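You operate a simulated robot arm through the tools that you are given. There is no shell and no other tool. Be economical: measure what you need, move in short steps, check, and stop when the job is done.

Carry out the task below with a simulated robot arm. There is one attempt and no reset: what you move stays moved.

TASK
Take the tall grey weight and put it on top of the silver green-banded film roll. Then put two of the clear pipes from the small table top on the sample table top.
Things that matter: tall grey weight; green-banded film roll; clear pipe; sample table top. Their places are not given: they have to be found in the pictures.

It is judged by the outcome, as a careful person would: the job done as asked, and still so three seconds after it is handed in. It fails if anything else is knocked over, pushed out of place, dropped, spilled or broken.

THE ROBOT
A 7-joint arm with a two-finger parallel gripper, fixed in place. Base frame: the origin is at the foot of the arm, x ahead of it, y to its left, z up; the work surface is at about z = 0. Lengths are in m, angles in rad, forces in N, time in s.
With the tool pointing down near the work surface it reaches from about 0.24 to 0.62 m from the base axis. Its first joint turns from -1.152 to 1.152 rad. Payload 2.6 kg.
Tool frame: the origin (TCP) lies between the finger pads and is the grasp point; the fingertips stand 0.03 m ahead of it; z points along the fingers, y is the line along which they close. The gripper opens to 0.094 m. The fingers are 0.028 m wide and 0.01 m thick; the gripper's body (0.05 by 0.096 m) begins 0.055 m behind the TCP.
Orientation is that of the tool frame in the base frame, as a unit quaternion [x, y, z, w]. With the fingers straight down and closing along the base's y, the tool's x points along the base's -x, its y along +y and its z along -z.

THE INTERFACE
- The arm moves only by the tool nudge_tool. Its argument "increments" is a list that holds one entry, the list of rows, each a list of 7 numbers: the shift along the base's x, y, z in m, then the turn, a rotation vector about the base's x, y, z in degrees, then the finger opening in m, from 0 to 0.094. In form: [[[tx, ty, tz, rx, ry, rz, gripper], ...]]. A call has 1 to 10 rows; each row shifts and turns the commanded pose from where the row before left it. A row lasts 0.2 s, in which the tool goes at most 0.05 m and 0.15 rad; a call with a longer step from one row to the next is refused whole, and so is a gripper value outside its range. A pose out of reach is approached as far as the arm can. The call stops where the force on the tool passes 40 N (or 10 N more than at its start, if that is more) or the arm is blocked; 0.2 s more then pass. The fingers move at their own pace (about 0.072 m/s each) and stop on an object; they squeeze with about 45 N. The grip force told is the motor's: it shows also when the fingers shut on nothing. Time passes only in rows, and 0.2 s behind the last, so rows that do not move let the fingers close. It gives the time, the measured TCP pose, the force on the tool (base axes), the opening and the grip force at its end, in the units of the frame above (readings bear some noise), and new pictures: "views" is both (left out), scene, wrist or none.
- Cameras (640 x 400 px; columns grow to the right, rows downward): "scene" is fixed at [0.025, 0.4397, 0.5422]; the picture's right is [-0.80, -0.60, 0.00], its down [-0.46, 0.61, -0.64] and it looks along [0.39, -0.51, -0.77] (base axes); focal length 231 px, centre (320, 200). "wrist" rides on the gripper at [-0.037, 0, -0.058] in the tool frame; the picture's right is [0.00, -1.00, 0.00], its down [0.97, 0.00, -0.24] and it looks along [0.24, 0.00, 0.97] (tool axes); focal length 218 px, centre (320, 200).
- pixel_to_xyz(camera, pixels): for up to 12 pixels [column, row] of the newest picture of that camera ("zoom" is the newest enlarged one), the place [x, y, z] in the base frame of the surface seen there, good to about 0.003 m. No time passes.
- zoom(camera, box): a new picture of the part [left, top, right, bottom] of that camera's present view, enlarged. No time passes.
- hand_in(): hands the job in; it is judged then, once.

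Work in short steps. Measure before you move; look again where a grasp or a placing could have gone wrong, and mend it. You have 80 turns and 120 pictures in all, the two below and enlarged ones among them. Open the gripper and draw the arm clear of the work before you hand the job in, unless the task says otherwise; then end with one line.

The tools are called after "Emit:" by a JSON object that holds its "op" and its "data". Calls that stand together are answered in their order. nudge_tool: Moves the arm, as the interface text tells. Its arguments: {"type":"object","properties":{"increments":{"type":"array"},"views":{"type":"string","enum":["both","scene","wrist","none"]}},"required":["increments"]} The other tools are called the same way: pixel_to_xyz (camera, pixels) gives the place of the surface under pixels of a picture; zoom (camera, box) takes an enlarged picture of a part of a camera's view; hand_in () hands the job in.

At the start:

```text
clock: 0.0
eef_pos: [0.3781, -0.1671, 0.2492]
ee_rot: [0.0, 1.0, 0.0, 0.001]
force: [-1.0, -0.7, -0.1]
finger_gap: 0.094
gripper_force: 0.1
```

scene: 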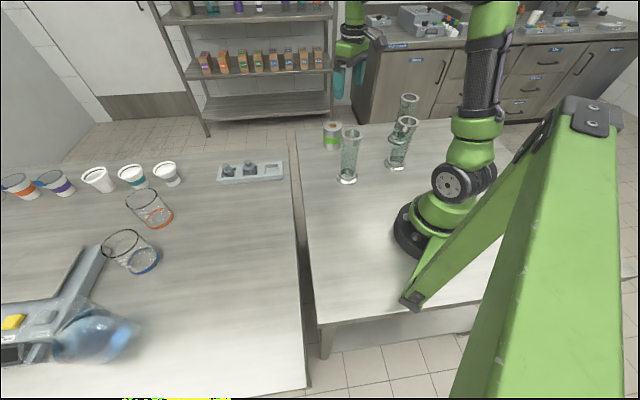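
wrist: 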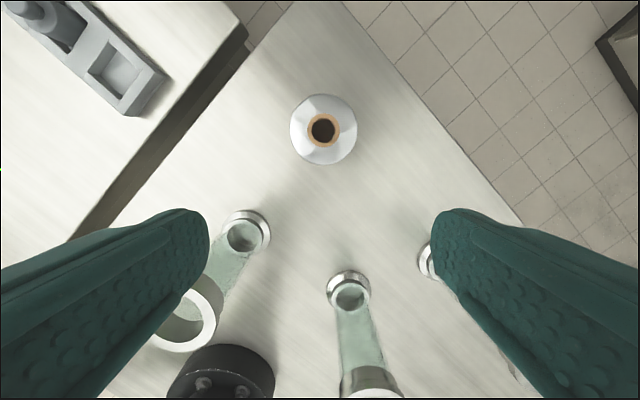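

The scene shows a weight tray near (250,170), a roll at (332,135) and pipes near (348,155), (400,140). I enlarge both areas.

Emit:
{"op": "zoom", "data": {"camera": "scene", "box": [200, 140, 300, 202]}}

Emit:
{"op": "zoom", "data": {"camera": "scene", "box": [300, 80, 460, 200]}}

Emit:
{"op": "pixel_to_xyz", "data": {"camera": "wrist", "pixels": [[304, 128], [340, 150], [323, 98], [323, 163], [349, 272], [240, 213], [350, 296], [245, 238], [130, 75], [60, 30], [232, 365], [425, 262]]}}

Emit:
{"op": "pixel_to_xyz", "data": {"camera": "scene", "pixels": [[219, 182], [283, 179], [282, 162], [220, 165], [228, 166], [250, 165], [332, 124], [332, 140], [350, 133], [347, 180], [408, 97], [395, 163]]}}

```text
6.40 times, centred on (250, 171) of scene
```

zoom: 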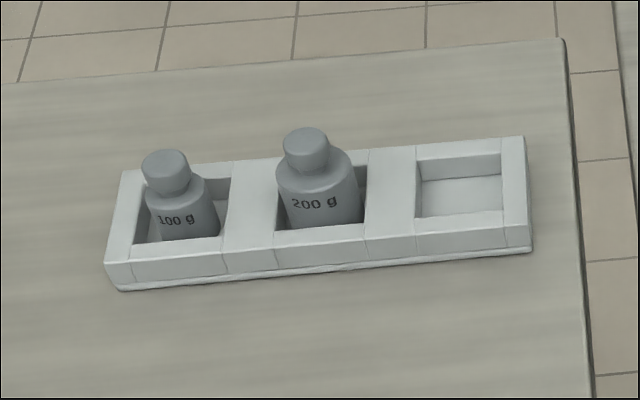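

```text
3.33 times, centred on (380, 140) of scene
```

zoom: 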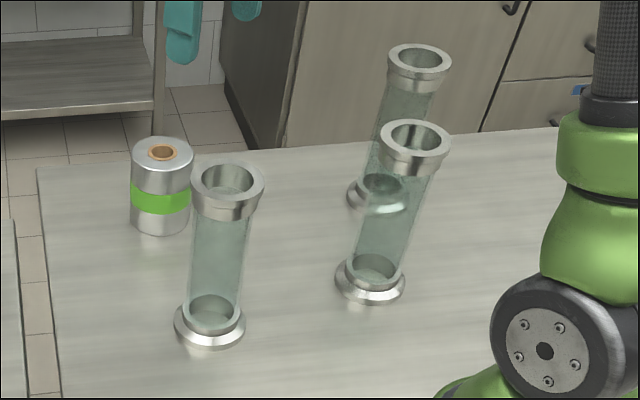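

```text
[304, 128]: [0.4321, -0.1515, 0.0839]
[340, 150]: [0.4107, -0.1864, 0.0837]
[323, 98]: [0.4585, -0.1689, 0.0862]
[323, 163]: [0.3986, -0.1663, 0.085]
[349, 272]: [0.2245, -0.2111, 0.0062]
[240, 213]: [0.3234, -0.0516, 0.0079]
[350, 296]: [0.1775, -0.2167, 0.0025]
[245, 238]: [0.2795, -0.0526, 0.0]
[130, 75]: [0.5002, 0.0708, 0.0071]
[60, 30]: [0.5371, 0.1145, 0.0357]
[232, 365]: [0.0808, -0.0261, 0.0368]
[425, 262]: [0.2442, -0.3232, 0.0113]
```

```text
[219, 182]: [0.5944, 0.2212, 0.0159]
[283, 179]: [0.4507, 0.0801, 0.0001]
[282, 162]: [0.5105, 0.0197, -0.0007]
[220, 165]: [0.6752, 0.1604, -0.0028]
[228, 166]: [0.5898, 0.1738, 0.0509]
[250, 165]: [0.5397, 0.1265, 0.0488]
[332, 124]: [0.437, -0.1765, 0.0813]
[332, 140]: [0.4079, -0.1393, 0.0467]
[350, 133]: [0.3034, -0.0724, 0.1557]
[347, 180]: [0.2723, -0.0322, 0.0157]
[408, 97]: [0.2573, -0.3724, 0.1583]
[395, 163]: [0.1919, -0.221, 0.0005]
```

The taller weight is the "200 g" one (middle well). I move over the tray at the present height for a closer look.

Emit:
{"op": "nudge_tool", "data": {"increments": [[[0.02, 0.04, 0, 0, 0, 0, 0.094], [0.02, 0.04, 0, 0, 0, 0, 0.094], [0.02, 0.04, 0, 0, 0, 0, 0.094], [0.02, 0.04, 0, 0, 0, 0, 0.094], [0.02, 0.04, 0, 0, 0, 0, 0.094], [0.02, 0.04, 0, 0, 0, 0, 0.094], [0.02, 0.04, 0, 0, 0, 0, 0.094], [0, 0, 0, 0, 0, 0, 0.094]]], "views": "both"}}

```text
clock: 1.8
eef_pos: [0.5175, 0.1148, 0.2497]
ee_rot: [0.0, 1.0, 0.0, 0.001]
force: [-0.1, 0.9, 0.0]
finger_gap: 0.094
gripper_force: 0.0
```

scene: 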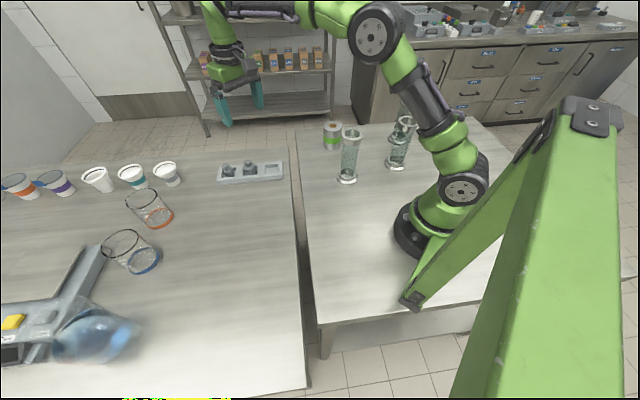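
wrist: 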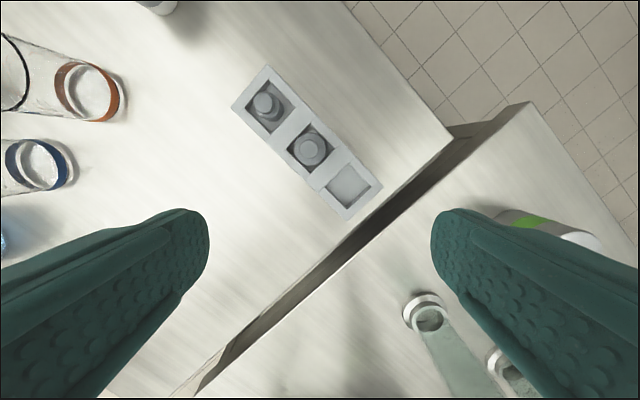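

I enlarge the tray in the wrist view to measure the weight at about (313,146).

Emit:
{"op": "zoom", "data": {"camera": "wrist", "box": [218, 55, 394, 165]}}

Emit:
{"op": "pixel_to_xyz", "data": {"camera": "wrist", "pixels": [[312, 144], [302, 146], [320, 154], [322, 146], [311, 158], [290, 146], [320, 170], [310, 120], [338, 152], [232, 107], [265, 67], [266, 103]]}}

Emit:
{"op": "pixel_to_xyz", "data": {"camera": "scene", "pixels": [[248, 162], [246, 170], [256, 170], [251, 174], [247, 164], [252, 164], [250, 168], [250, 172]]}}

```text
3.64 times, centred on (306, 110) of wrist
```

zoom: 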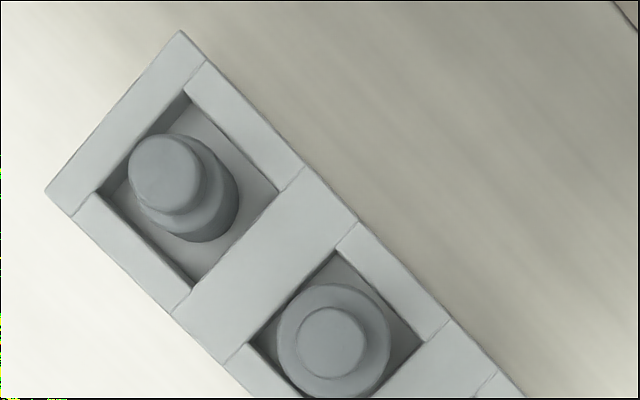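

```text
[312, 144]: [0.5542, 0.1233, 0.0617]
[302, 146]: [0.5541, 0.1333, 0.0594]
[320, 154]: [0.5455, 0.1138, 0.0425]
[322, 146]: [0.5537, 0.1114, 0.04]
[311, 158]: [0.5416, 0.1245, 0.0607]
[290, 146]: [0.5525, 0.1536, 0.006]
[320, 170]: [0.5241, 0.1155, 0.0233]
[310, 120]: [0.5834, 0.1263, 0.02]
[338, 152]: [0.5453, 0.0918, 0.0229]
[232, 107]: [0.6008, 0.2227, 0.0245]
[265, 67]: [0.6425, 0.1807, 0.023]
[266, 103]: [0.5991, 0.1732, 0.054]
```

```text
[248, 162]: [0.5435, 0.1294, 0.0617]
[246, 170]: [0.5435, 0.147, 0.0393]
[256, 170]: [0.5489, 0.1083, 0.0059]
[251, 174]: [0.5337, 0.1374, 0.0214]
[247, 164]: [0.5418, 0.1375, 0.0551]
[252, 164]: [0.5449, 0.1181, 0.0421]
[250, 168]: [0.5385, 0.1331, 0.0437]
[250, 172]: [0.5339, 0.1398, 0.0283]
```

Weight axis is at about (0.551, 0.1265), top 0.062, body shoulder 0.043, tray rim 0.023. I move over it and lower to 0.10, fingers at 0.065.

Emit:
{"op": "nudge_tool", "data": {"increments": [[[0.0335, 0.012, 0, 0, 0, 0, 0.065], [0, 0, -0.05, 0, 0, 0, 0.065], [0, 0, -0.05, 0, 0, 0, 0.065], [0, 0, -0.05, 0, 0, 0, 0.065], [0, 0, 0, 0, 0, 0, 0.065]]], "views": "both"}}

```text
clock: 3.0
eef_pos: [0.5492, 0.1279, 0.1]
ee_rot: [0.0, 1.0, 0.0, 0.002]
force: [-0.1, 0.0, 0.3]
finger_gap: 0.0649
gripper_force: 0.1
```

scene: 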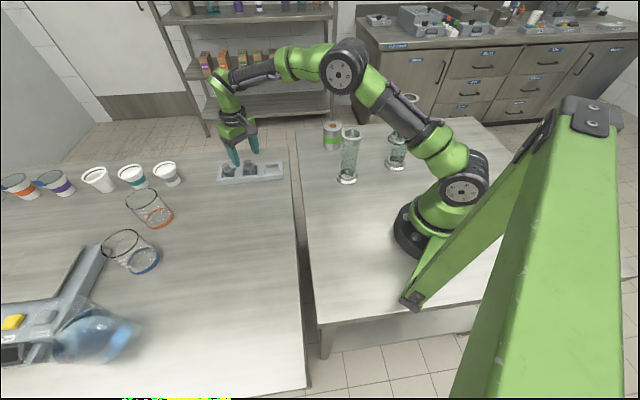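
wrist: 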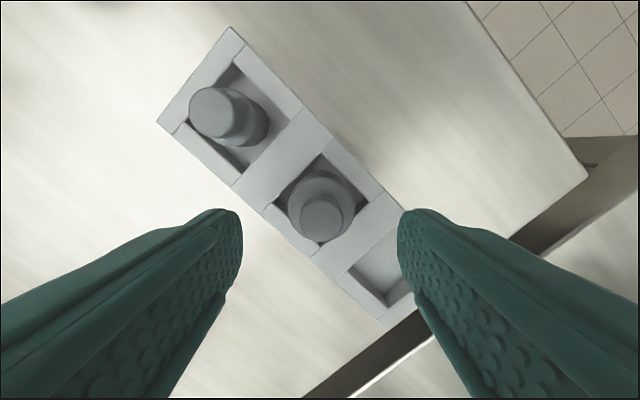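

The weight's knob is at (321,213). I check its place once more.

Emit:
{"op": "pixel_to_xyz", "data": {"camera": "wrist", "pixels": [[321, 196], [321, 213], [321, 230], [302, 213], [340, 213], [320, 174], [290, 200], [352, 200]]}}

```text
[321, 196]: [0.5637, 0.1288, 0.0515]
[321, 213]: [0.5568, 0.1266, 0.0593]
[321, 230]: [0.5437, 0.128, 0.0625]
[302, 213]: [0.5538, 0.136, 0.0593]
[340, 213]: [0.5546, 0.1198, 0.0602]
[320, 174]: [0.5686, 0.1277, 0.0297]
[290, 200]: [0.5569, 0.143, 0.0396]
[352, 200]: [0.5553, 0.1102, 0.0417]
```

Centre ≈ (0.554, 0.127). I shift 4 mm in x, lower to 0.058 and close.

Emit:
{"op": "nudge_tool", "data": {"increments": [[[0.005, -0.0005, -0.022, 0, 0, 0, 0.065], [0, 0, -0.02, 0, 0, 0, 0.065], [0, 0, 0, 0, 0, 0, 0.065], [0, 0, 0, 0, 0, 0, 0.03], [0, 0, 0, 0, 0, 0, 0.02], [0, 0, 0, 0, 0, 0, 0.02], [0, 0, 0, 0, 0, 0, 0.02]]], "views": "both"}}

```text
clock: 4.6
eef_pos: [0.5555, 0.1265, 0.0581]
ee_rot: [0.0, 1.0, 0.0, 0.0]
force: [-0.6, -0.3, 0.5]
finger_gap: 0.0367
gripper_force: 45.0
```

scene: 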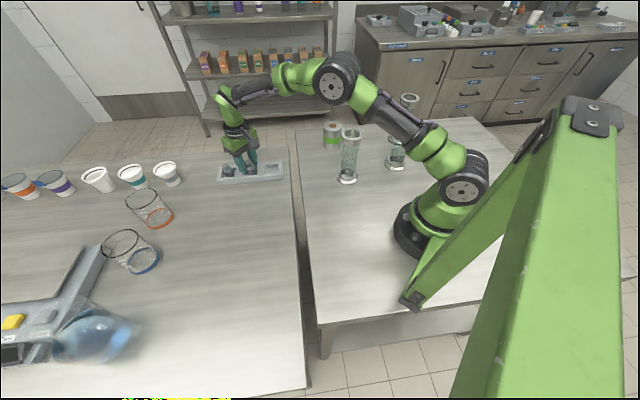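
wrist: 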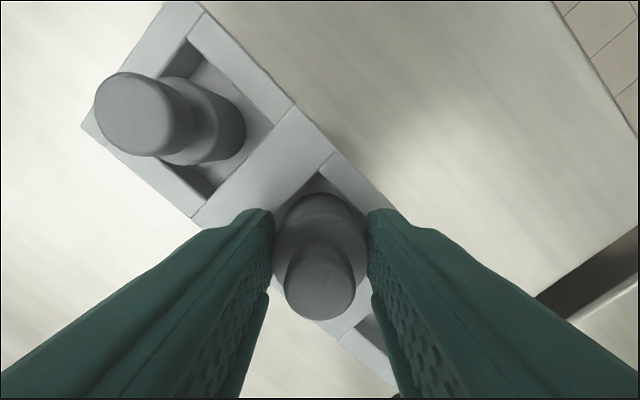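

Held at 0.037. I lift slowly and look.

Emit:
{"op": "nudge_tool", "data": {"increments": [[[0, 0, 0.02, 0, 0, 0, 0.02], [0, 0, 0.04, 0, 0, 0, 0.02], [0, 0, 0.05, 0, 0, 0, 0.02], [0, 0, 0.05, 0, 0, 0, 0.02], [0, 0, 0, 0, 0, 0, 0.02]]], "views": "wrist"}}

Emit:
{"op": "zoom", "data": {"camera": "scene", "box": [312, 110, 372, 148]}}

Emit:
{"op": "pixel_to_xyz", "data": {"camera": "zoom", "pixels": [[216, 100], [216, 170], [140, 140], [280, 140], [216, 138], [190, 190], [240, 190]]}}

```text
clock: 5.8
eef_pos: [0.5575, 0.1242, 0.2196]
ee_rot: [0.0, 1.0, 0.001, 0.001]
force: [0.0, 0.3, -1.7]
finger_gap: 0.0365
gripper_force: 44.8
```

wrist: 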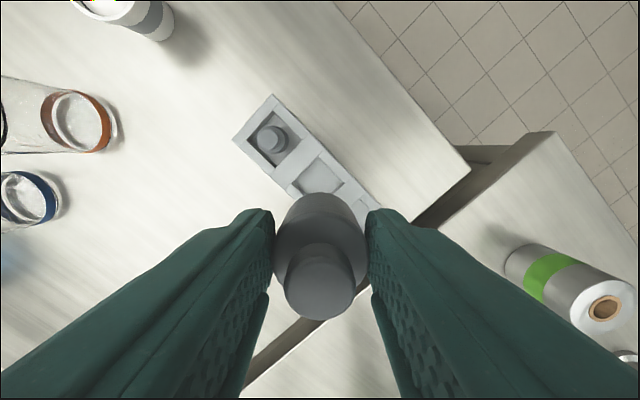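

```text
10.53 times, centred on (342, 129) of scene
```

zoom: 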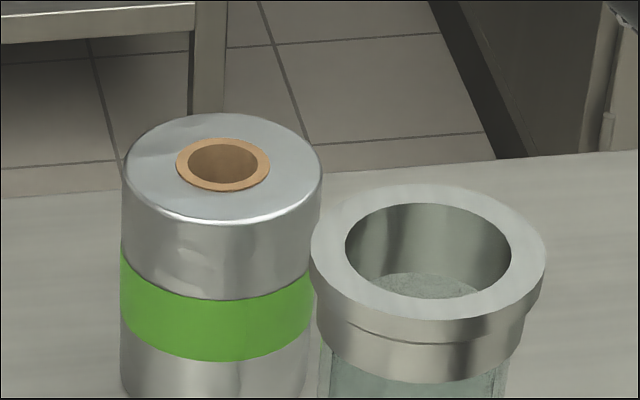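

```text
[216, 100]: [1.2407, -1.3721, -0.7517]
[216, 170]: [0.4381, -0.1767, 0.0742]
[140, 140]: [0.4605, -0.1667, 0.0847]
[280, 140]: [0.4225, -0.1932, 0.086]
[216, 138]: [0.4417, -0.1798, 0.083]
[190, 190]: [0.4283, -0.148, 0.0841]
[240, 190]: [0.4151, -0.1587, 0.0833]
```

The weight is held. Roll top is at (0.430, -0.170, 0.084). I carry the weight over it at z≈0.22.

Emit:
{"op": "nudge_tool", "data": {"increments": [[[-0.0158, -0.0368, 0, 0, 0, 0, 0.02], [-0.0158, -0.0368, 0, 0, 0, 0, 0.02], [-0.0158, -0.0368, 0, 0, 0, 0, 0.02], [-0.0158, -0.0368, 0, 0, 0, 0, 0.02], [-0.0158, -0.0368, 0, 0, 0, 0, 0.02], [-0.0158, -0.0368, 0, 0, 0, 0, 0.02], [-0.0158, -0.0368, 0, 0, 0, 0, 0.02], [-0.0158, -0.0368, 0, 0, 0, 0, 0.02], [0, 0, 0, 0, 0, 0, 0.02]]], "views": "both"}}

```text
clock: 7.8
eef_pos: [0.4309, -0.1689, 0.2165]
ee_rot: [0.0, 1.0, 0.001, 0.001]
force: [-0.4, -1.3, -2.8]
finger_gap: 0.0366
gripper_force: 45.1
```

scene: 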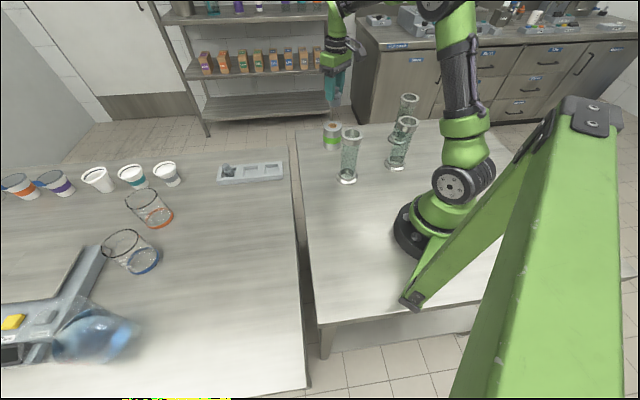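
wrist: 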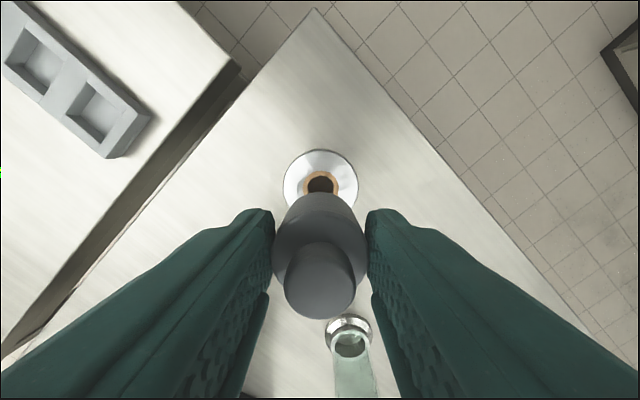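

I measure the roll's rim around pixels (321,183).

Emit:
{"op": "pixel_to_xyz", "data": {"camera": "wrist", "pixels": [[321, 152], [287, 180], [355, 180], [295, 160], [347, 160], [321, 160]]}}

Emit:
{"op": "zoom", "data": {"camera": "wrist", "box": [270, 140, 370, 202]}}

```text
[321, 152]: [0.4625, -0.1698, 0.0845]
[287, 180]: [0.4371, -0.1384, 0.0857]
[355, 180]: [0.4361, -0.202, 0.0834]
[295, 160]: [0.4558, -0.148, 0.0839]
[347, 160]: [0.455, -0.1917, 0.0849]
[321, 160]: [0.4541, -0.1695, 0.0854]
```

```text
6.40 times, centred on (320, 171) of wrist
```

zoom: 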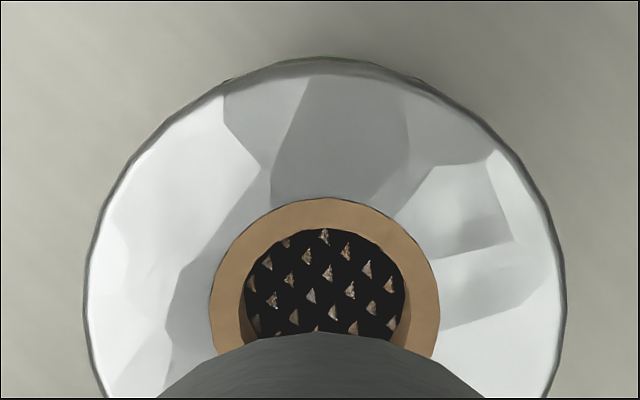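

Roll centre (0.431,-0.170) matches the tool. I lower to about 0.147, then slower.

Emit:
{"op": "nudge_tool", "data": {"increments": [[[0, -0.001, -0.04, 0, 0, 0, 0.02], [0, 0, -0.025, 0, 0, 0, 0.02], [0, 0, -0.005, 0, 0, 0, 0.02], [0, 0, -0.002, 0, 0, 0, 0.02], [0, 0, 0, 0, 0, 0, 0.02]]], "views": "none"}}

Emit:
{"op": "zoom", "data": {"camera": "scene", "box": [302, 90, 372, 152]}}

```text
clock: 9.0
eef_pos: [0.4317, -0.1701, 0.1462]
ee_rot: [0.0, 1.0, 0.001, 0.001]
force: [-0.1, 0.6, -2.6]
finger_gap: 0.0372
gripper_force: 44.5
```

```text
6.45 times, centred on (337, 121) of scene
```

zoom: 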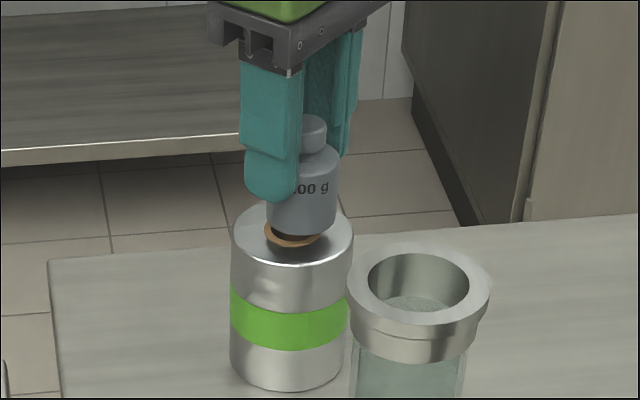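

The weight hovers a few mm above the roll's core. I lower in 2 mm rows watching the force.

Emit:
{"op": "nudge_tool", "data": {"increments": [[[0, 0, -0.002, 0, 0, 0, 0.02], [0, 0, -0.002, 0, 0, 0, 0.02], [0, 0, -0.002, 0, 0, 0, 0.02], [0, 0, 0, 0, 0, 0, 0.02]]], "views": "none"}}

Emit:
{"op": "zoom", "data": {"camera": "scene", "box": [302, 90, 372, 152]}}

```text
clock: 10.0
eef_pos: [0.4317, -0.1708, 0.1404]
ee_rot: [0.0, 1.0, 0.001, 0.001]
force: [-0.4, -0.5, -1.8]
finger_gap: 0.0369
gripper_force: 45.7
```

```text
6.45 times, centred on (337, 121) of scene
```

zoom: 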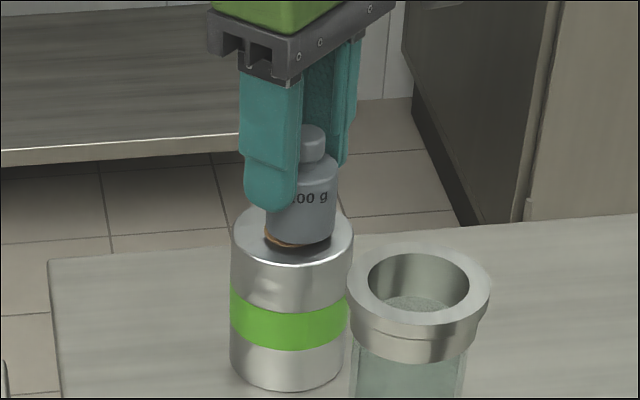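

Still a small gap and no contact force; I continue down in 1.5 mm rows.

Emit:
{"op": "nudge_tool", "data": {"increments": [[[0, 0, -0.0015, 0, 0, 0, 0.02], [0, 0, -0.0015, 0, 0, 0, 0.02], [0, 0, 0, 0, 0, 0, 0.02]]], "views": "none"}}

Emit:
{"op": "zoom", "data": {"camera": "scene", "box": [302, 90, 372, 152]}}

```text
clock: 10.8
eef_pos: [0.431, -0.171, 0.1377]
ee_rot: [0.0, 1.0, 0.001, 0.001]
force: [0.5, 0.2, -1.6]
finger_gap: 0.0366
gripper_force: 45.1
```

```text
6.45 times, centred on (337, 121) of scene
```

zoom: 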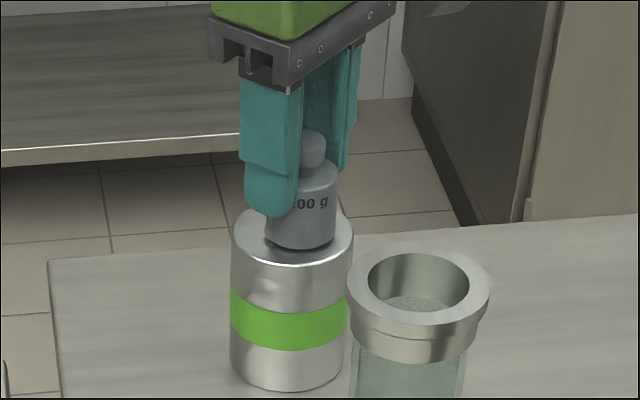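

Emit:
{"op": "nudge_tool", "data": {"increments": [[[0, 0, -0.0015, 0, 0, 0, 0.02], [0, 0, -0.0015, 0, 0, 0, 0.02], [0, 0, 0, 0, 0, 0, 0.02]]], "views": "none"}}

Emit:
{"op": "zoom", "data": {"camera": "scene", "box": [302, 90, 372, 152]}}

```text
clock: 11.6
eef_pos: [0.432, -0.1709, 0.137]
ee_rot: [0.001, 1.0, 0.001, 0.003]
force: [-9.7, 0.5, 27.9]
finger_gap: 0.0366
gripper_force: 45.1
```

```text
6.45 times, centred on (337, 121) of scene
```

zoom: 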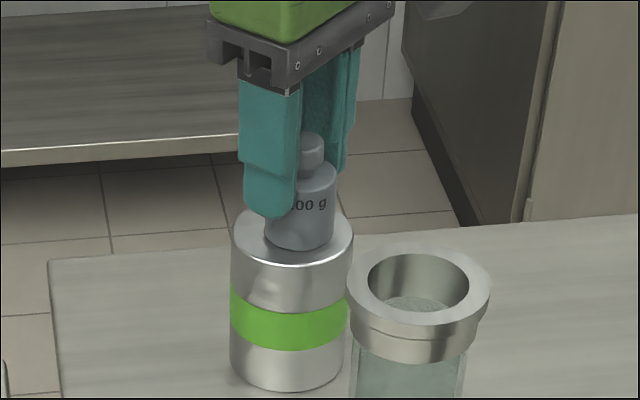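

Contact at 28 N: the weight sits on the roll. I back off 2 mm to relieve the load, then open evenly and rise.

Emit:
{"op": "nudge_tool", "data": {"increments": [[[0, 0, 0.0018, 0, 0, 0, 0.02], [0, 0, 0, 0, 0, 0, 0.02], [0, 0, 0, 0, 0, 0, 0.045], [0, 0, 0, 0, 0, 0, 0.06], [0, 0, 0, 0, 0, 0, 0.06], [0, 0, 0.03, 0, 0, 0, 0.06], [0, 0, 0.05, 0, 0, 0, 0.06], [0, 0, 0.05, 0, 0, 0, 0.06], [0, 0, 0, 0, 0, 0, 0.06]]], "views": "both"}}

Emit:
{"op": "zoom", "data": {"camera": "scene", "box": [302, 80, 442, 202]}}

```text
clock: 13.6
eef_pos: [0.43, -0.1699, 0.2672]
ee_rot: [0.001, 1.0, 0.001, 0.0]
force: [0.0, -0.3, -0.3]
finger_gap: 0.0601
gripper_force: 0.0
```

scene: 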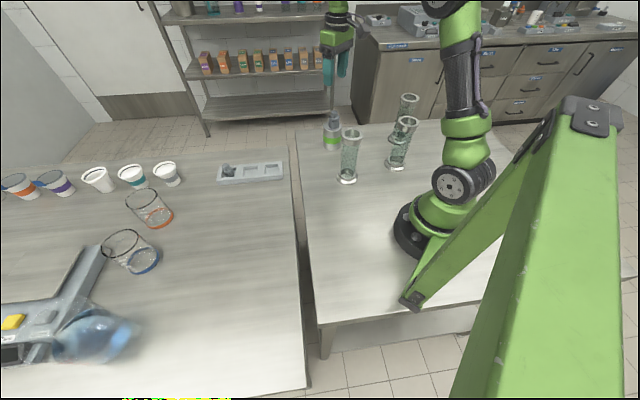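
wrist: 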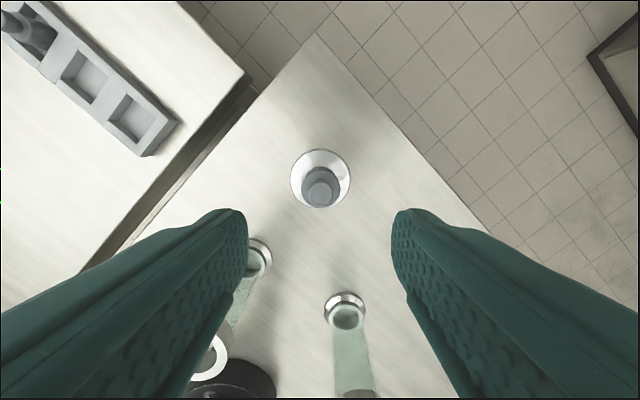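

```text
3.28 times, centred on (372, 141) of scene
```

zoom: 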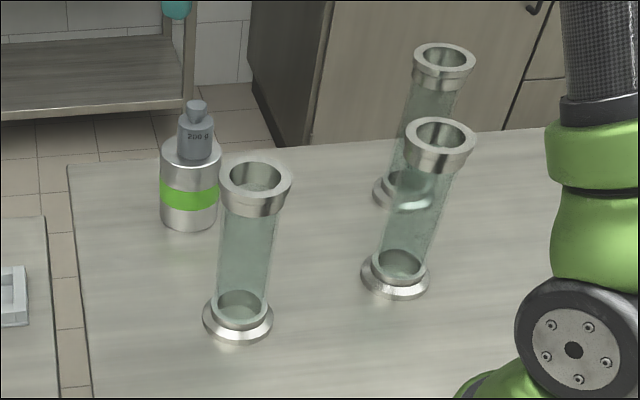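

The weight stands on the roll. Now I measure the pipes' rims (zoom (255,180), (440,135), (443,60)) and free space on the sample table.

Emit:
{"op": "pixel_to_xyz", "data": {"camera": "zoom", "pixels": [[224, 182], [286, 182], [255, 160], [253, 205], [409, 138], [472, 138], [440, 120], [438, 160], [416, 58], [472, 58], [444, 46], [440, 76]]}}

Emit:
{"op": "pixel_to_xyz", "data": {"camera": "scene", "pixels": [[240, 215], [270, 215], [293, 215], [240, 260], [270, 260], [296, 260], [300, 310], [160, 262], [172, 222], [200, 240], [205, 200], [240, 300]]}}

```text
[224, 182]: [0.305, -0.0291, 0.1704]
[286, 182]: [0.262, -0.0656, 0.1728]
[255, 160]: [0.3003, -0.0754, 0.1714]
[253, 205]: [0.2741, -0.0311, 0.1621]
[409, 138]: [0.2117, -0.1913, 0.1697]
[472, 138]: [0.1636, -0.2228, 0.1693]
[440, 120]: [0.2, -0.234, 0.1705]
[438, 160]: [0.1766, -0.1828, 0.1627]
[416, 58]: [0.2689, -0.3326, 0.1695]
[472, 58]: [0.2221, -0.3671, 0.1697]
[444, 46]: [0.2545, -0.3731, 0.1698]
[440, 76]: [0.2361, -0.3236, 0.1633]
```

```text
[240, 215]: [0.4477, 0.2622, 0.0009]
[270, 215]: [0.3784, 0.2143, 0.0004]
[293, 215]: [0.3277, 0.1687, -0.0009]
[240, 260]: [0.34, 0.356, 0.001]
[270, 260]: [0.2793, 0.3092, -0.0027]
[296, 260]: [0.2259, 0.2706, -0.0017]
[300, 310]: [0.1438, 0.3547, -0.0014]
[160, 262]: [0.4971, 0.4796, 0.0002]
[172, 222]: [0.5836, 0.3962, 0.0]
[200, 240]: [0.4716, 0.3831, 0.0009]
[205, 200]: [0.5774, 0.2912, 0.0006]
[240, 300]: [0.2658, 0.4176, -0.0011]
```

Pipe 1 axis ≈ (0.284,-0.050), top 0.171, rim diameter ≈ 0.056. I move above it with the fingers wide open.

Emit:
{"op": "nudge_tool", "data": {"increments": [[[-0.0292, 0.024, 0.005, 0, 0, 0, 0.094], [-0.0292, 0.024, 0.005, 0, 0, 0, 0.094], [-0.0292, 0.024, 0, 0, 0, 0, 0.094], [-0.0292, 0.024, 0, 0, 0, 0, 0.094], [-0.0292, 0.024, 0, 0, 0, 0, 0.094], [0, 0, 0, 0, 0, 0, 0.094]]], "views": "both"}}

```text
clock: 15.0
eef_pos: [0.2842, -0.0494, 0.2748]
ee_rot: [0.0, 1.0, -0.001, 0.001]
force: [-0.5, -0.6, 0.3]
finger_gap: 0.0941
gripper_force: 0.0
```

scene: 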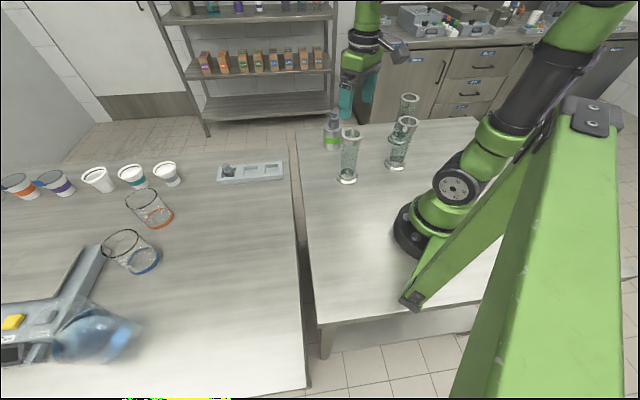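
wrist: 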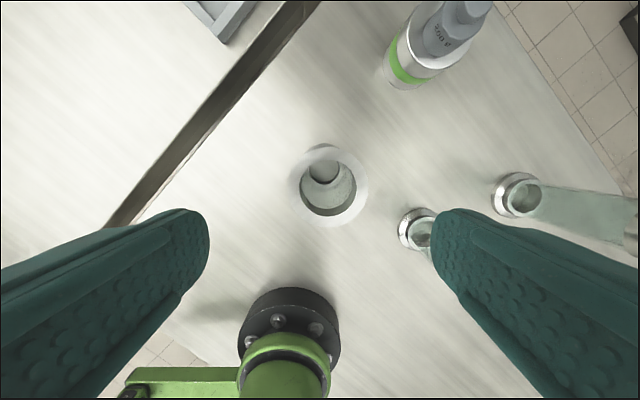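

Emit:
{"op": "pixel_to_xyz", "data": {"camera": "wrist", "pixels": [[297, 185], [364, 185], [330, 151], [330, 222], [420, 240], [517, 195]]}}

Emit:
{"op": "zoom", "data": {"camera": "wrist", "box": [270, 135, 390, 235]}}

```text
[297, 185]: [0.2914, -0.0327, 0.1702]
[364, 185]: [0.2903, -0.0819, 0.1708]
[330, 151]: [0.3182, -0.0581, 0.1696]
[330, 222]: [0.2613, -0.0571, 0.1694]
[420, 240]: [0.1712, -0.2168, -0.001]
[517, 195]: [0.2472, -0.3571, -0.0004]
```

```text
4.00 times, centred on (330, 185) of wrist
```

zoom: 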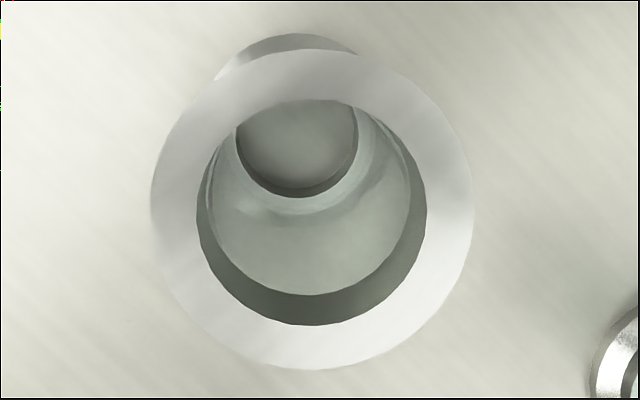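

Rim centre ≈ (0.289,-0.055). I lower to z≈0.15 so the pads sit on the upper metal collar.

Emit:
{"op": "nudge_tool", "data": {"increments": [[[0.005, -0.0055, 0, 0, 0, 0, 0.094], [0, 0, -0.04, 0, 0, 0, 0.094], [0, 0, -0.04, 0, 0, 0, 0.094], [0, 0, -0.043, 0, 0, 0, 0.094], [0, 0, 0, 0, 0, 0, 0.094]]], "views": "both"}}

Emit:
{"op": "zoom", "data": {"camera": "scene", "box": [302, 80, 442, 202]}}

```text
clock: 16.2
eef_pos: [0.2905, -0.0568, 0.152]
ee_rot: [0.0, 1.0, 0.001, 0.001]
force: [-0.8, -0.3, 0.0]
finger_gap: 0.0943
gripper_force: 0.0
```

scene: 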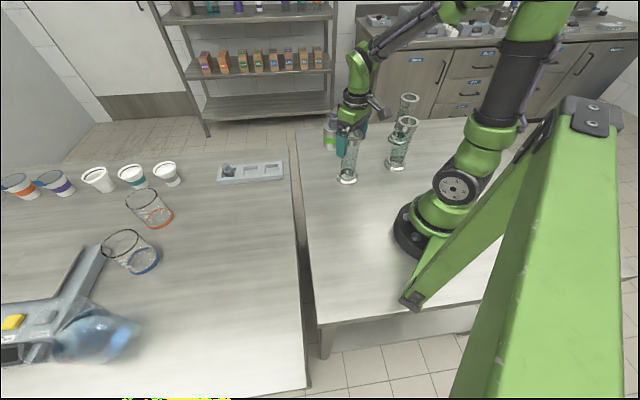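
wrist: 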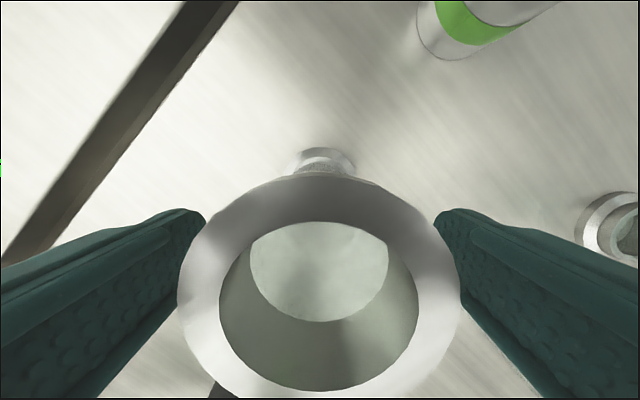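

```text
3.28 times, centred on (372, 141) of scene
```

zoom: 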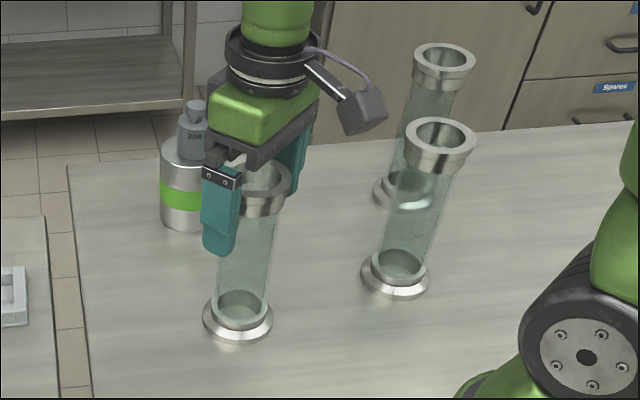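

Emit:
{"op": "pixel_to_xyz", "data": {"camera": "wrist", "pixels": [[320, 190], [320, 394], [320, 205], [195, 290], [445, 290]]}}

```text
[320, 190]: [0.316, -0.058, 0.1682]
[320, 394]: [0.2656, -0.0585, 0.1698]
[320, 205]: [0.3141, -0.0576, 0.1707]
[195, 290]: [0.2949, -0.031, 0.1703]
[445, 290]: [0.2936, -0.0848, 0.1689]
```

Centre ≈ (0.292,-0.058); close enough. I shift 2 mm and close.

Emit:
{"op": "nudge_tool", "data": {"increments": [[[0.002, -0.001, 0, 0, 0, 0, 0.094], [0, 0, 0, 0, 0, 0, 0.07], [0, 0, 0, 0, 0, 0, 0.05], [0, 0, 0, 0, 0, 0, 0.04], [0, 0, 0, 0, 0, 0, 0.04], [0, 0, 0, 0, 0, 0, 0.04]]], "views": "none"}}

Emit:
{"op": "zoom", "data": {"camera": "scene", "box": [302, 80, 442, 202]}}

```text
clock: 17.6
eef_pos: [0.2915, -0.0572, 0.1527]
ee_rot: [0.0, 1.0, -0.001, 0.001]
force: [0.6, 1.2, -0.2]
finger_gap: 0.0583
gripper_force: 45.0
```

```text
3.28 times, centred on (372, 141) of scene
```

zoom: 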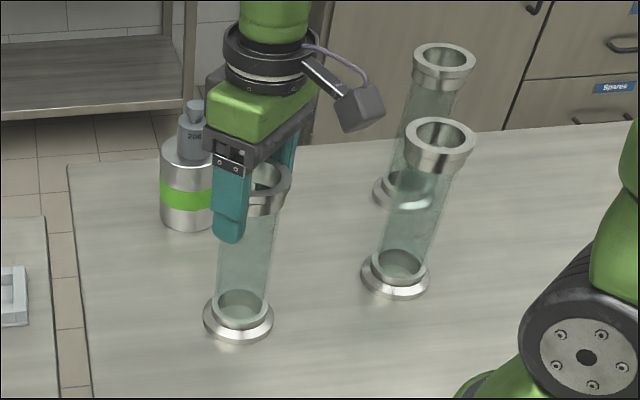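

Gripped (0.058). I lift 0.09 m and look.

Emit:
{"op": "nudge_tool", "data": {"increments": [[[0, 0, 0.01, 0, 0, 0, 0.04], [0, 0, 0.03, 0, 0, 0, 0.04], [0, 0, 0.05, 0, 0, 0, 0.04], [0, 0, 0, 0, 0, 0, 0.04]]], "views": "both"}}

```text
clock: 18.6
eef_pos: [0.2933, -0.0564, 0.2458]
ee_rot: [0.001, 1.0, 0.0, 0.001]
force: [-0.5, -0.4, -3.4]
finger_gap: 0.0583
gripper_force: 45.0
```

scene: 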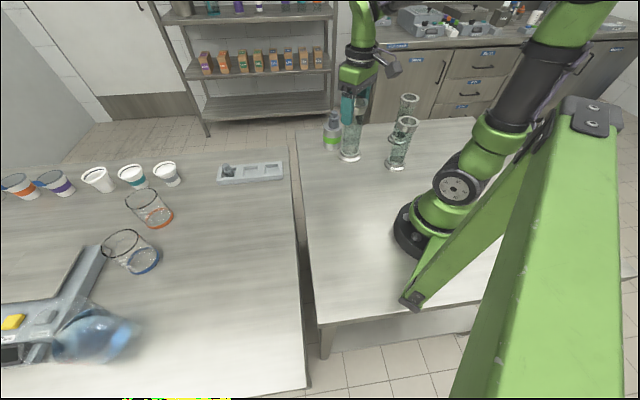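
wrist: 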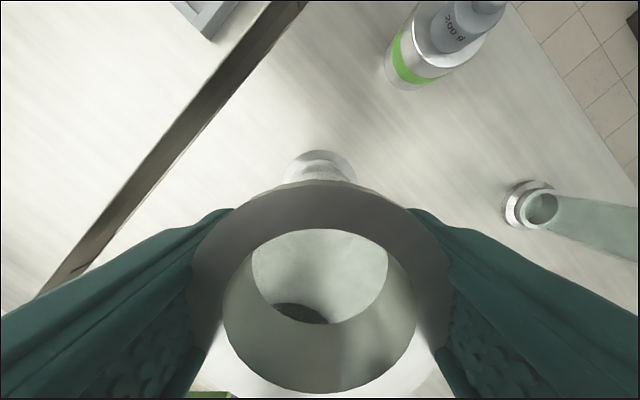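

Held upright. I carry it to about (0.43,0.27), a clear spot on the sample table.

Emit:
{"op": "nudge_tool", "data": {"increments": [[[0.0137, 0.0327, 0, 0, 0, 0, 0.04], [0.0137, 0.0327, 0, 0, 0, 0, 0.04], [0.0137, 0.0327, 0, 0, 0, 0, 0.04], [0.0137, 0.0327, 0, 0, 0, 0, 0.04], [0.0137, 0.0327, 0, 0, 0, 0, 0.04], [0.0137, 0.0327, 0, 0, 0, 0, 0.04], [0.0137, 0.0327, 0, 0, 0, 0, 0.04], [0.0137, 0.0327, 0, 0, 0, 0, 0.04], [0.0137, 0.0327, 0, 0, 0, 0, 0.04], [0.0137, 0.0327, 0, 0, 0, 0, 0.04]]], "views": "both"}}

```text
clock: 20.8
eef_pos: [0.4283, 0.2707, 0.2427]
ee_rot: [-0.001, 1.0, 0.0, 0.001]
force: [0.4, 0.1, -3.0]
finger_gap: 0.0583
gripper_force: 44.8
```

scene: 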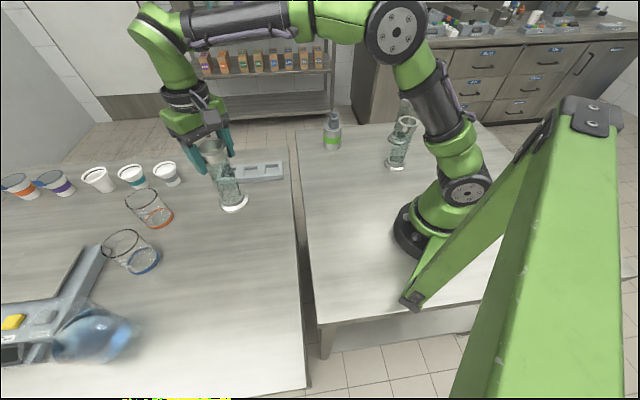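
wrist: 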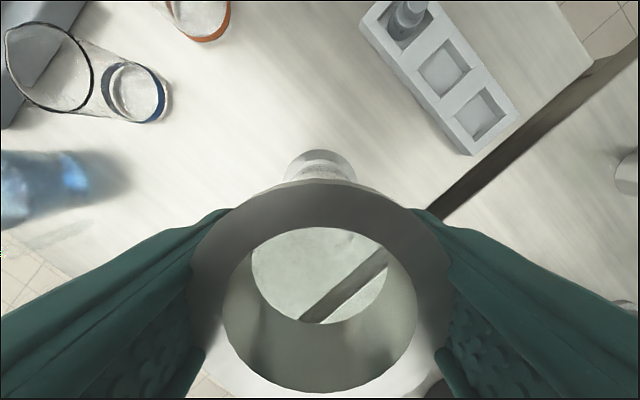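

Clear below. I lower 0.084 m, then creep.

Emit:
{"op": "nudge_tool", "data": {"increments": [[[0, 0, -0.04, 0, 0, 0, 0.04], [0, 0, -0.035, 0, 0, 0, 0.04], [0, 0, -0.008, 0, 0, 0, 0.04], [0, 0, -0.002, 0, 0, 0, 0.04], [0, 0, -0.0015, 0, 0, 0, 0.04], [0, 0, 0, 0, 0, 0, 0.04]]], "views": "scene"}}

```text
clock: 22.2
eef_pos: [0.429, 0.2706, 0.1562]
ee_rot: [0.0, 1.0, 0.0, 0.0]
force: [0.4, -0.5, -3.6]
finger_gap: 0.0584
gripper_force: 44.6
```

scene: 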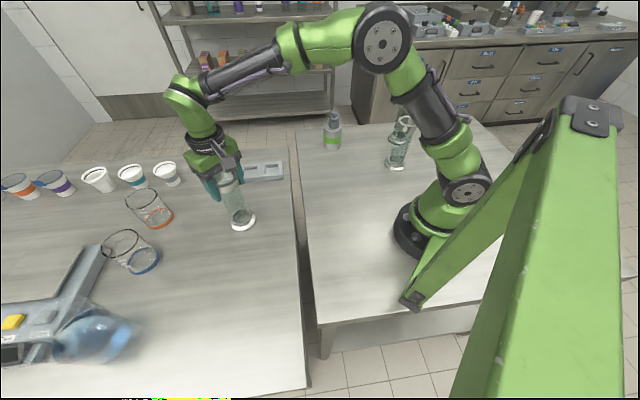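

Emit:
{"op": "nudge_tool", "data": {"increments": [[[0, 0, -0.0015, 0, 0, 0, 0.04], [0, 0, -0.0015, 0, 0, 0, 0.04], [0, 0, 0, 0, 0, 0, 0.04]]], "views": "none"}}

```text
clock: 23.0
eef_pos: [0.4298, 0.2707, 0.1537]
ee_rot: [0.001, 1.0, 0.001, 0.0]
force: [-0.1, 0.1, -3.1]
finger_gap: 0.0586
gripper_force: 45.1
```

No contact yet; 1 mm rows further.

Emit:
{"op": "nudge_tool", "data": {"increments": [[[0, 0, -0.001, 0, 0, 0, 0.04], [0, 0, -0.001, 0, 0, 0, 0.04], [0, 0, 0, 0, 0, 0, 0.04]]], "views": "none"}}

```text
clock: 23.8
eef_pos: [0.4295, 0.2697, 0.1533]
ee_rot: [0.001, 1.0, 0.001, 0.003]
force: [-3.7, -2.7, 12.2]
finger_gap: 0.0584
gripper_force: 44.7
```

Touching (12 N). I release gently and rise straight up, well clear of the rim.

Emit:
{"op": "nudge_tool", "data": {"increments": [[[0, 0, 0.0005, 0, 0, 0, 0.04], [0, 0, 0, 0, 0, 0, 0.07], [0, 0, 0, 0, 0, 0, 0.094], [0, 0, 0, 0, 0, 0, 0.094], [0, 0, 0.03, 0, 0, 0, 0.094], [0, 0, 0.05, 0, 0, 0, 0.094], [0, 0, 0.05, 0, 0, 0, 0.094], [0, 0, 0, 0, 0, 0, 0.094]]], "views": "both"}}

```text
clock: 25.6
eef_pos: [0.4301, 0.2699, 0.2826]
ee_rot: [0.001, 1.0, 0.0, 0.002]
force: [-0.6, 0.5, -0.4]
finger_gap: 0.0941
gripper_force: 0.1
```

scene: 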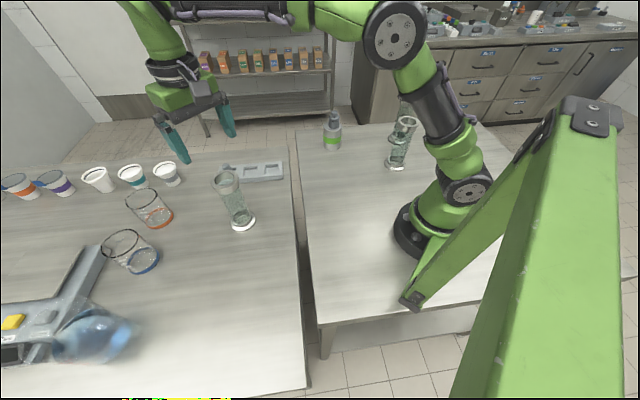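
wrist: 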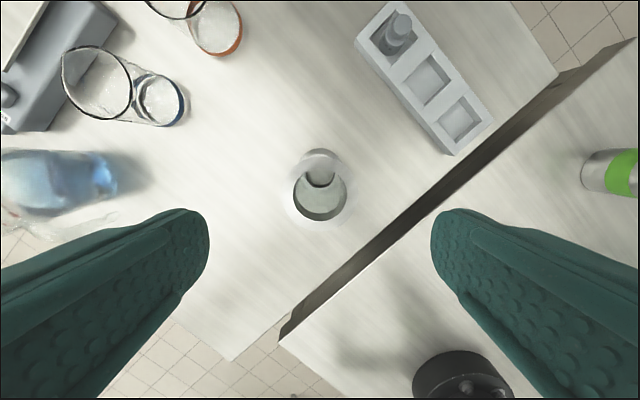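

Pipe 1 stands at (0.43,0.27). Next the far pipe near (0.25,-0.355); I travel there at z≈0.29.

Emit:
{"op": "nudge_tool", "data": {"increments": [[[-0.005, -0.042, 0.002, 0, 0, 0, 0.094], [-0.005, -0.042, 0.002, 0, 0, 0, 0.094], [-0.005, -0.042, 0.002, 0, 0, 0, 0.094], [-0.005, -0.042, 0.002, 0, 0, 0, 0.094], [-0.01, -0.042, 0.002, 0, 0, 0, 0.094], [-0.01, -0.042, 0, 0, 0, 0, 0.094], [-0.01, -0.042, 0, 0, 0, 0, 0.094], [-0.01, -0.042, 0, 0, 0, 0, 0.094], [-0.01, -0.042, 0, 0, 0, 0, 0.094], [-0.01, -0.042, 0, 0, 0, 0, 0.094]]], "views": "none"}}

Emit:
{"op": "nudge_tool", "data": {"increments": [[[-0.022, -0.041, 0, 0, 0, 0, 0.094], [-0.022, -0.041, 0, 0, 0, 0, 0.094], [-0.022, -0.041, 0, 0, 0, 0, 0.094], [-0.022, -0.041, 0, 0, 0, 0, 0.094], [-0.012, -0.041, 0, 0, 0, 0, 0.094], [0, 0, 0, 0, 0, 0, 0.094]]], "views": "both"}}

```text
clock: 27.8
eef_pos: [0.3502, -0.1521, 0.2932]
ee_rot: [-0.001, 1.0, 0.001, 0.0]
force: [0.5, 0.6, -0.1]
finger_gap: 0.0938
gripper_force: 0.0
```

```text
clock: 29.2
eef_pos: [0.2474, -0.3568, 0.2908]
ee_rot: [0.0, 1.0, 0.001, 0.0]
force: [-0.4, -0.3, -0.2]
finger_gap: 0.0938
gripper_force: 0.0
```

scene: 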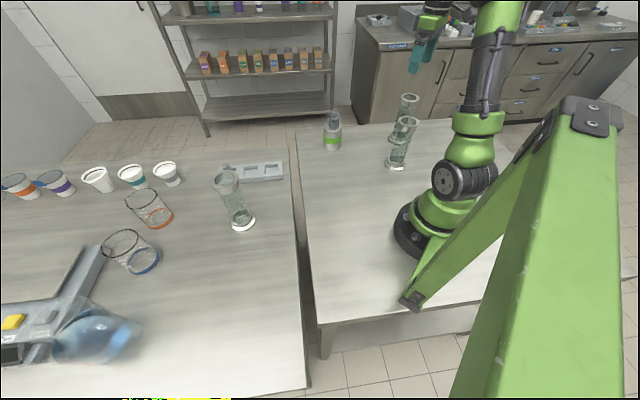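
wrist: 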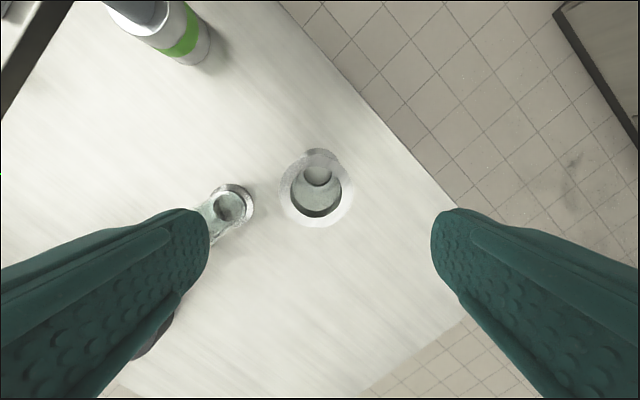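

Emit:
{"op": "pixel_to_xyz", "data": {"camera": "wrist", "pixels": [[284, 190], [349, 190], [317, 158], [317, 222], [230, 205], [300, 163], [335, 163]]}}

Emit:
{"op": "zoom", "data": {"camera": "wrist", "box": [190, 125, 382, 245]}}

```text
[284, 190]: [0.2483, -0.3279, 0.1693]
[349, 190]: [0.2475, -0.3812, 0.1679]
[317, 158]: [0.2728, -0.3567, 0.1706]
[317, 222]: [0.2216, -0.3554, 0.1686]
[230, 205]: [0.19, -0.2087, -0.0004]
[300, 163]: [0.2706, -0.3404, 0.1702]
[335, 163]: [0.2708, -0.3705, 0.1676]
```

```text
3.33 times, centred on (286, 185) of wrist
```

zoom: 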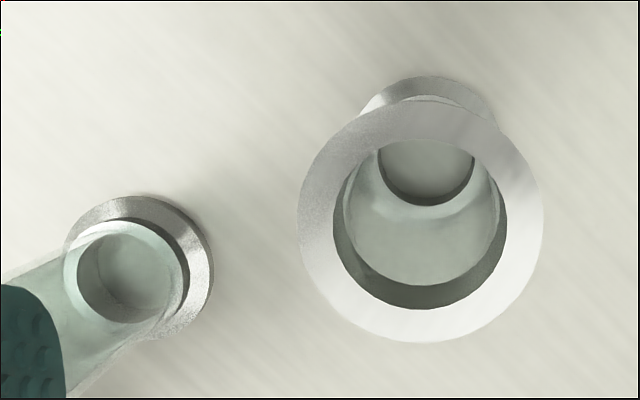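

Pipe 3's rim centre is ≈ (0.248,-0.354). I lower around it to z≈0.152.

Emit:
{"op": "nudge_tool", "data": {"increments": [[[0.001, 0.0025, 0, 0, 0, 0, 0.094], [0, 0, -0.04, 0, 0, 0, 0.094], [0, 0, -0.04, 0, 0, 0, 0.094], [0, 0, -0.04, 0, 0, 0, 0.094], [0, 0, -0.02, 0, 0, 0, 0.094], [0, 0, 0, 0, 0, 0, 0.094]]], "views": "both"}}

Emit:
{"op": "pixel_to_xyz", "data": {"camera": "wrist", "pixels": [[320, 195], [320, 392], [195, 290], [445, 290]]}}

```text
clock: 30.6
eef_pos: [0.25, -0.3557, 0.1513]
ee_rot: [0.0, 1.0, 0.001, 0.001]
force: [0.0, -0.2, 0.2]
finger_gap: 0.0937
gripper_force: 0.0
```

scene: 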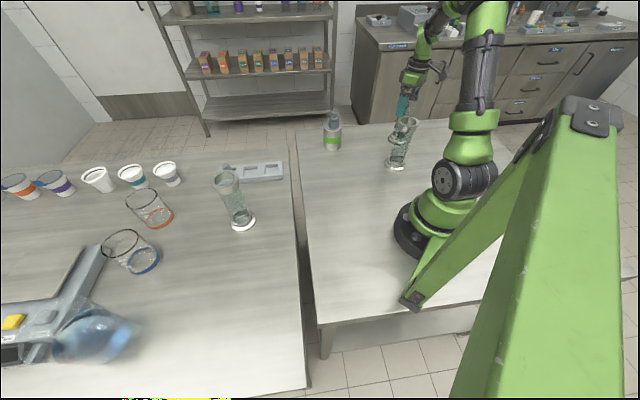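
wrist: 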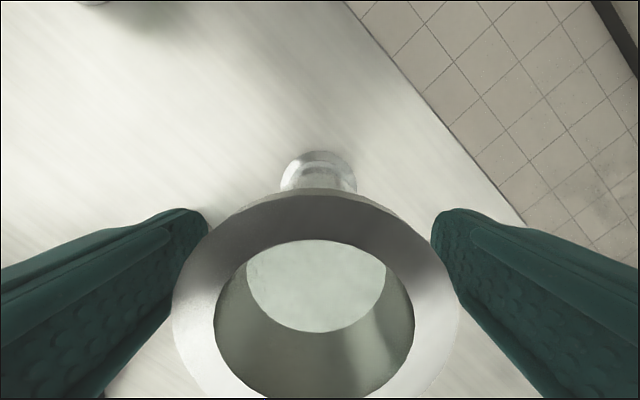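

```text
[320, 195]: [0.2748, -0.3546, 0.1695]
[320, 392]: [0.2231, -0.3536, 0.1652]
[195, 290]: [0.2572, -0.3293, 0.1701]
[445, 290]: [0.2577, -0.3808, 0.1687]
```

Centred. I close, then lift slightly and check.

Emit:
{"op": "nudge_tool", "data": {"increments": [[[0, 0.001, 0, 0, 0, 0, 0.094], [0, 0, 0, 0, 0, 0, 0.07], [0, 0, 0, 0, 0, 0, 0.05], [0, 0, 0, 0, 0, 0, 0.04], [0, 0, 0, 0, 0, 0, 0.04], [0, 0, 0, 0, 0, 0, 0.04], [0, 0, 0.01, 0, 0, 0, 0.04], [0, 0, 0.03, 0, 0, 0, 0.04], [0, 0, 0.03, 0, 0, 0, 0.04], [0, 0, 0, 0, 0, 0, 0.04]]], "views": "both"}}

```text
clock: 32.8
eef_pos: [0.2503, -0.351, 0.2218]
ee_rot: [0.0, 1.0, 0.001, 0.001]
force: [-0.1, -0.3, -2.7]
finger_gap: 0.056
gripper_force: 44.9
```

scene: 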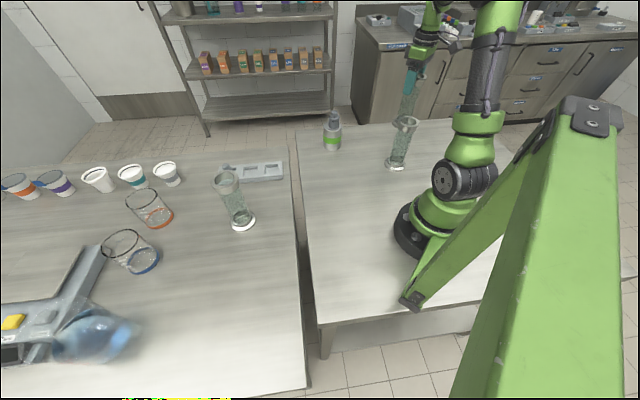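
wrist: 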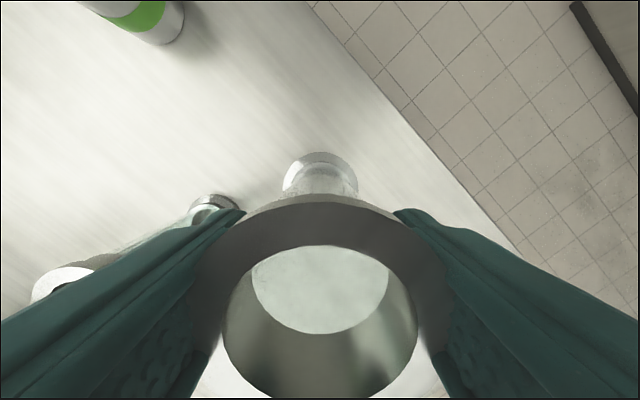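

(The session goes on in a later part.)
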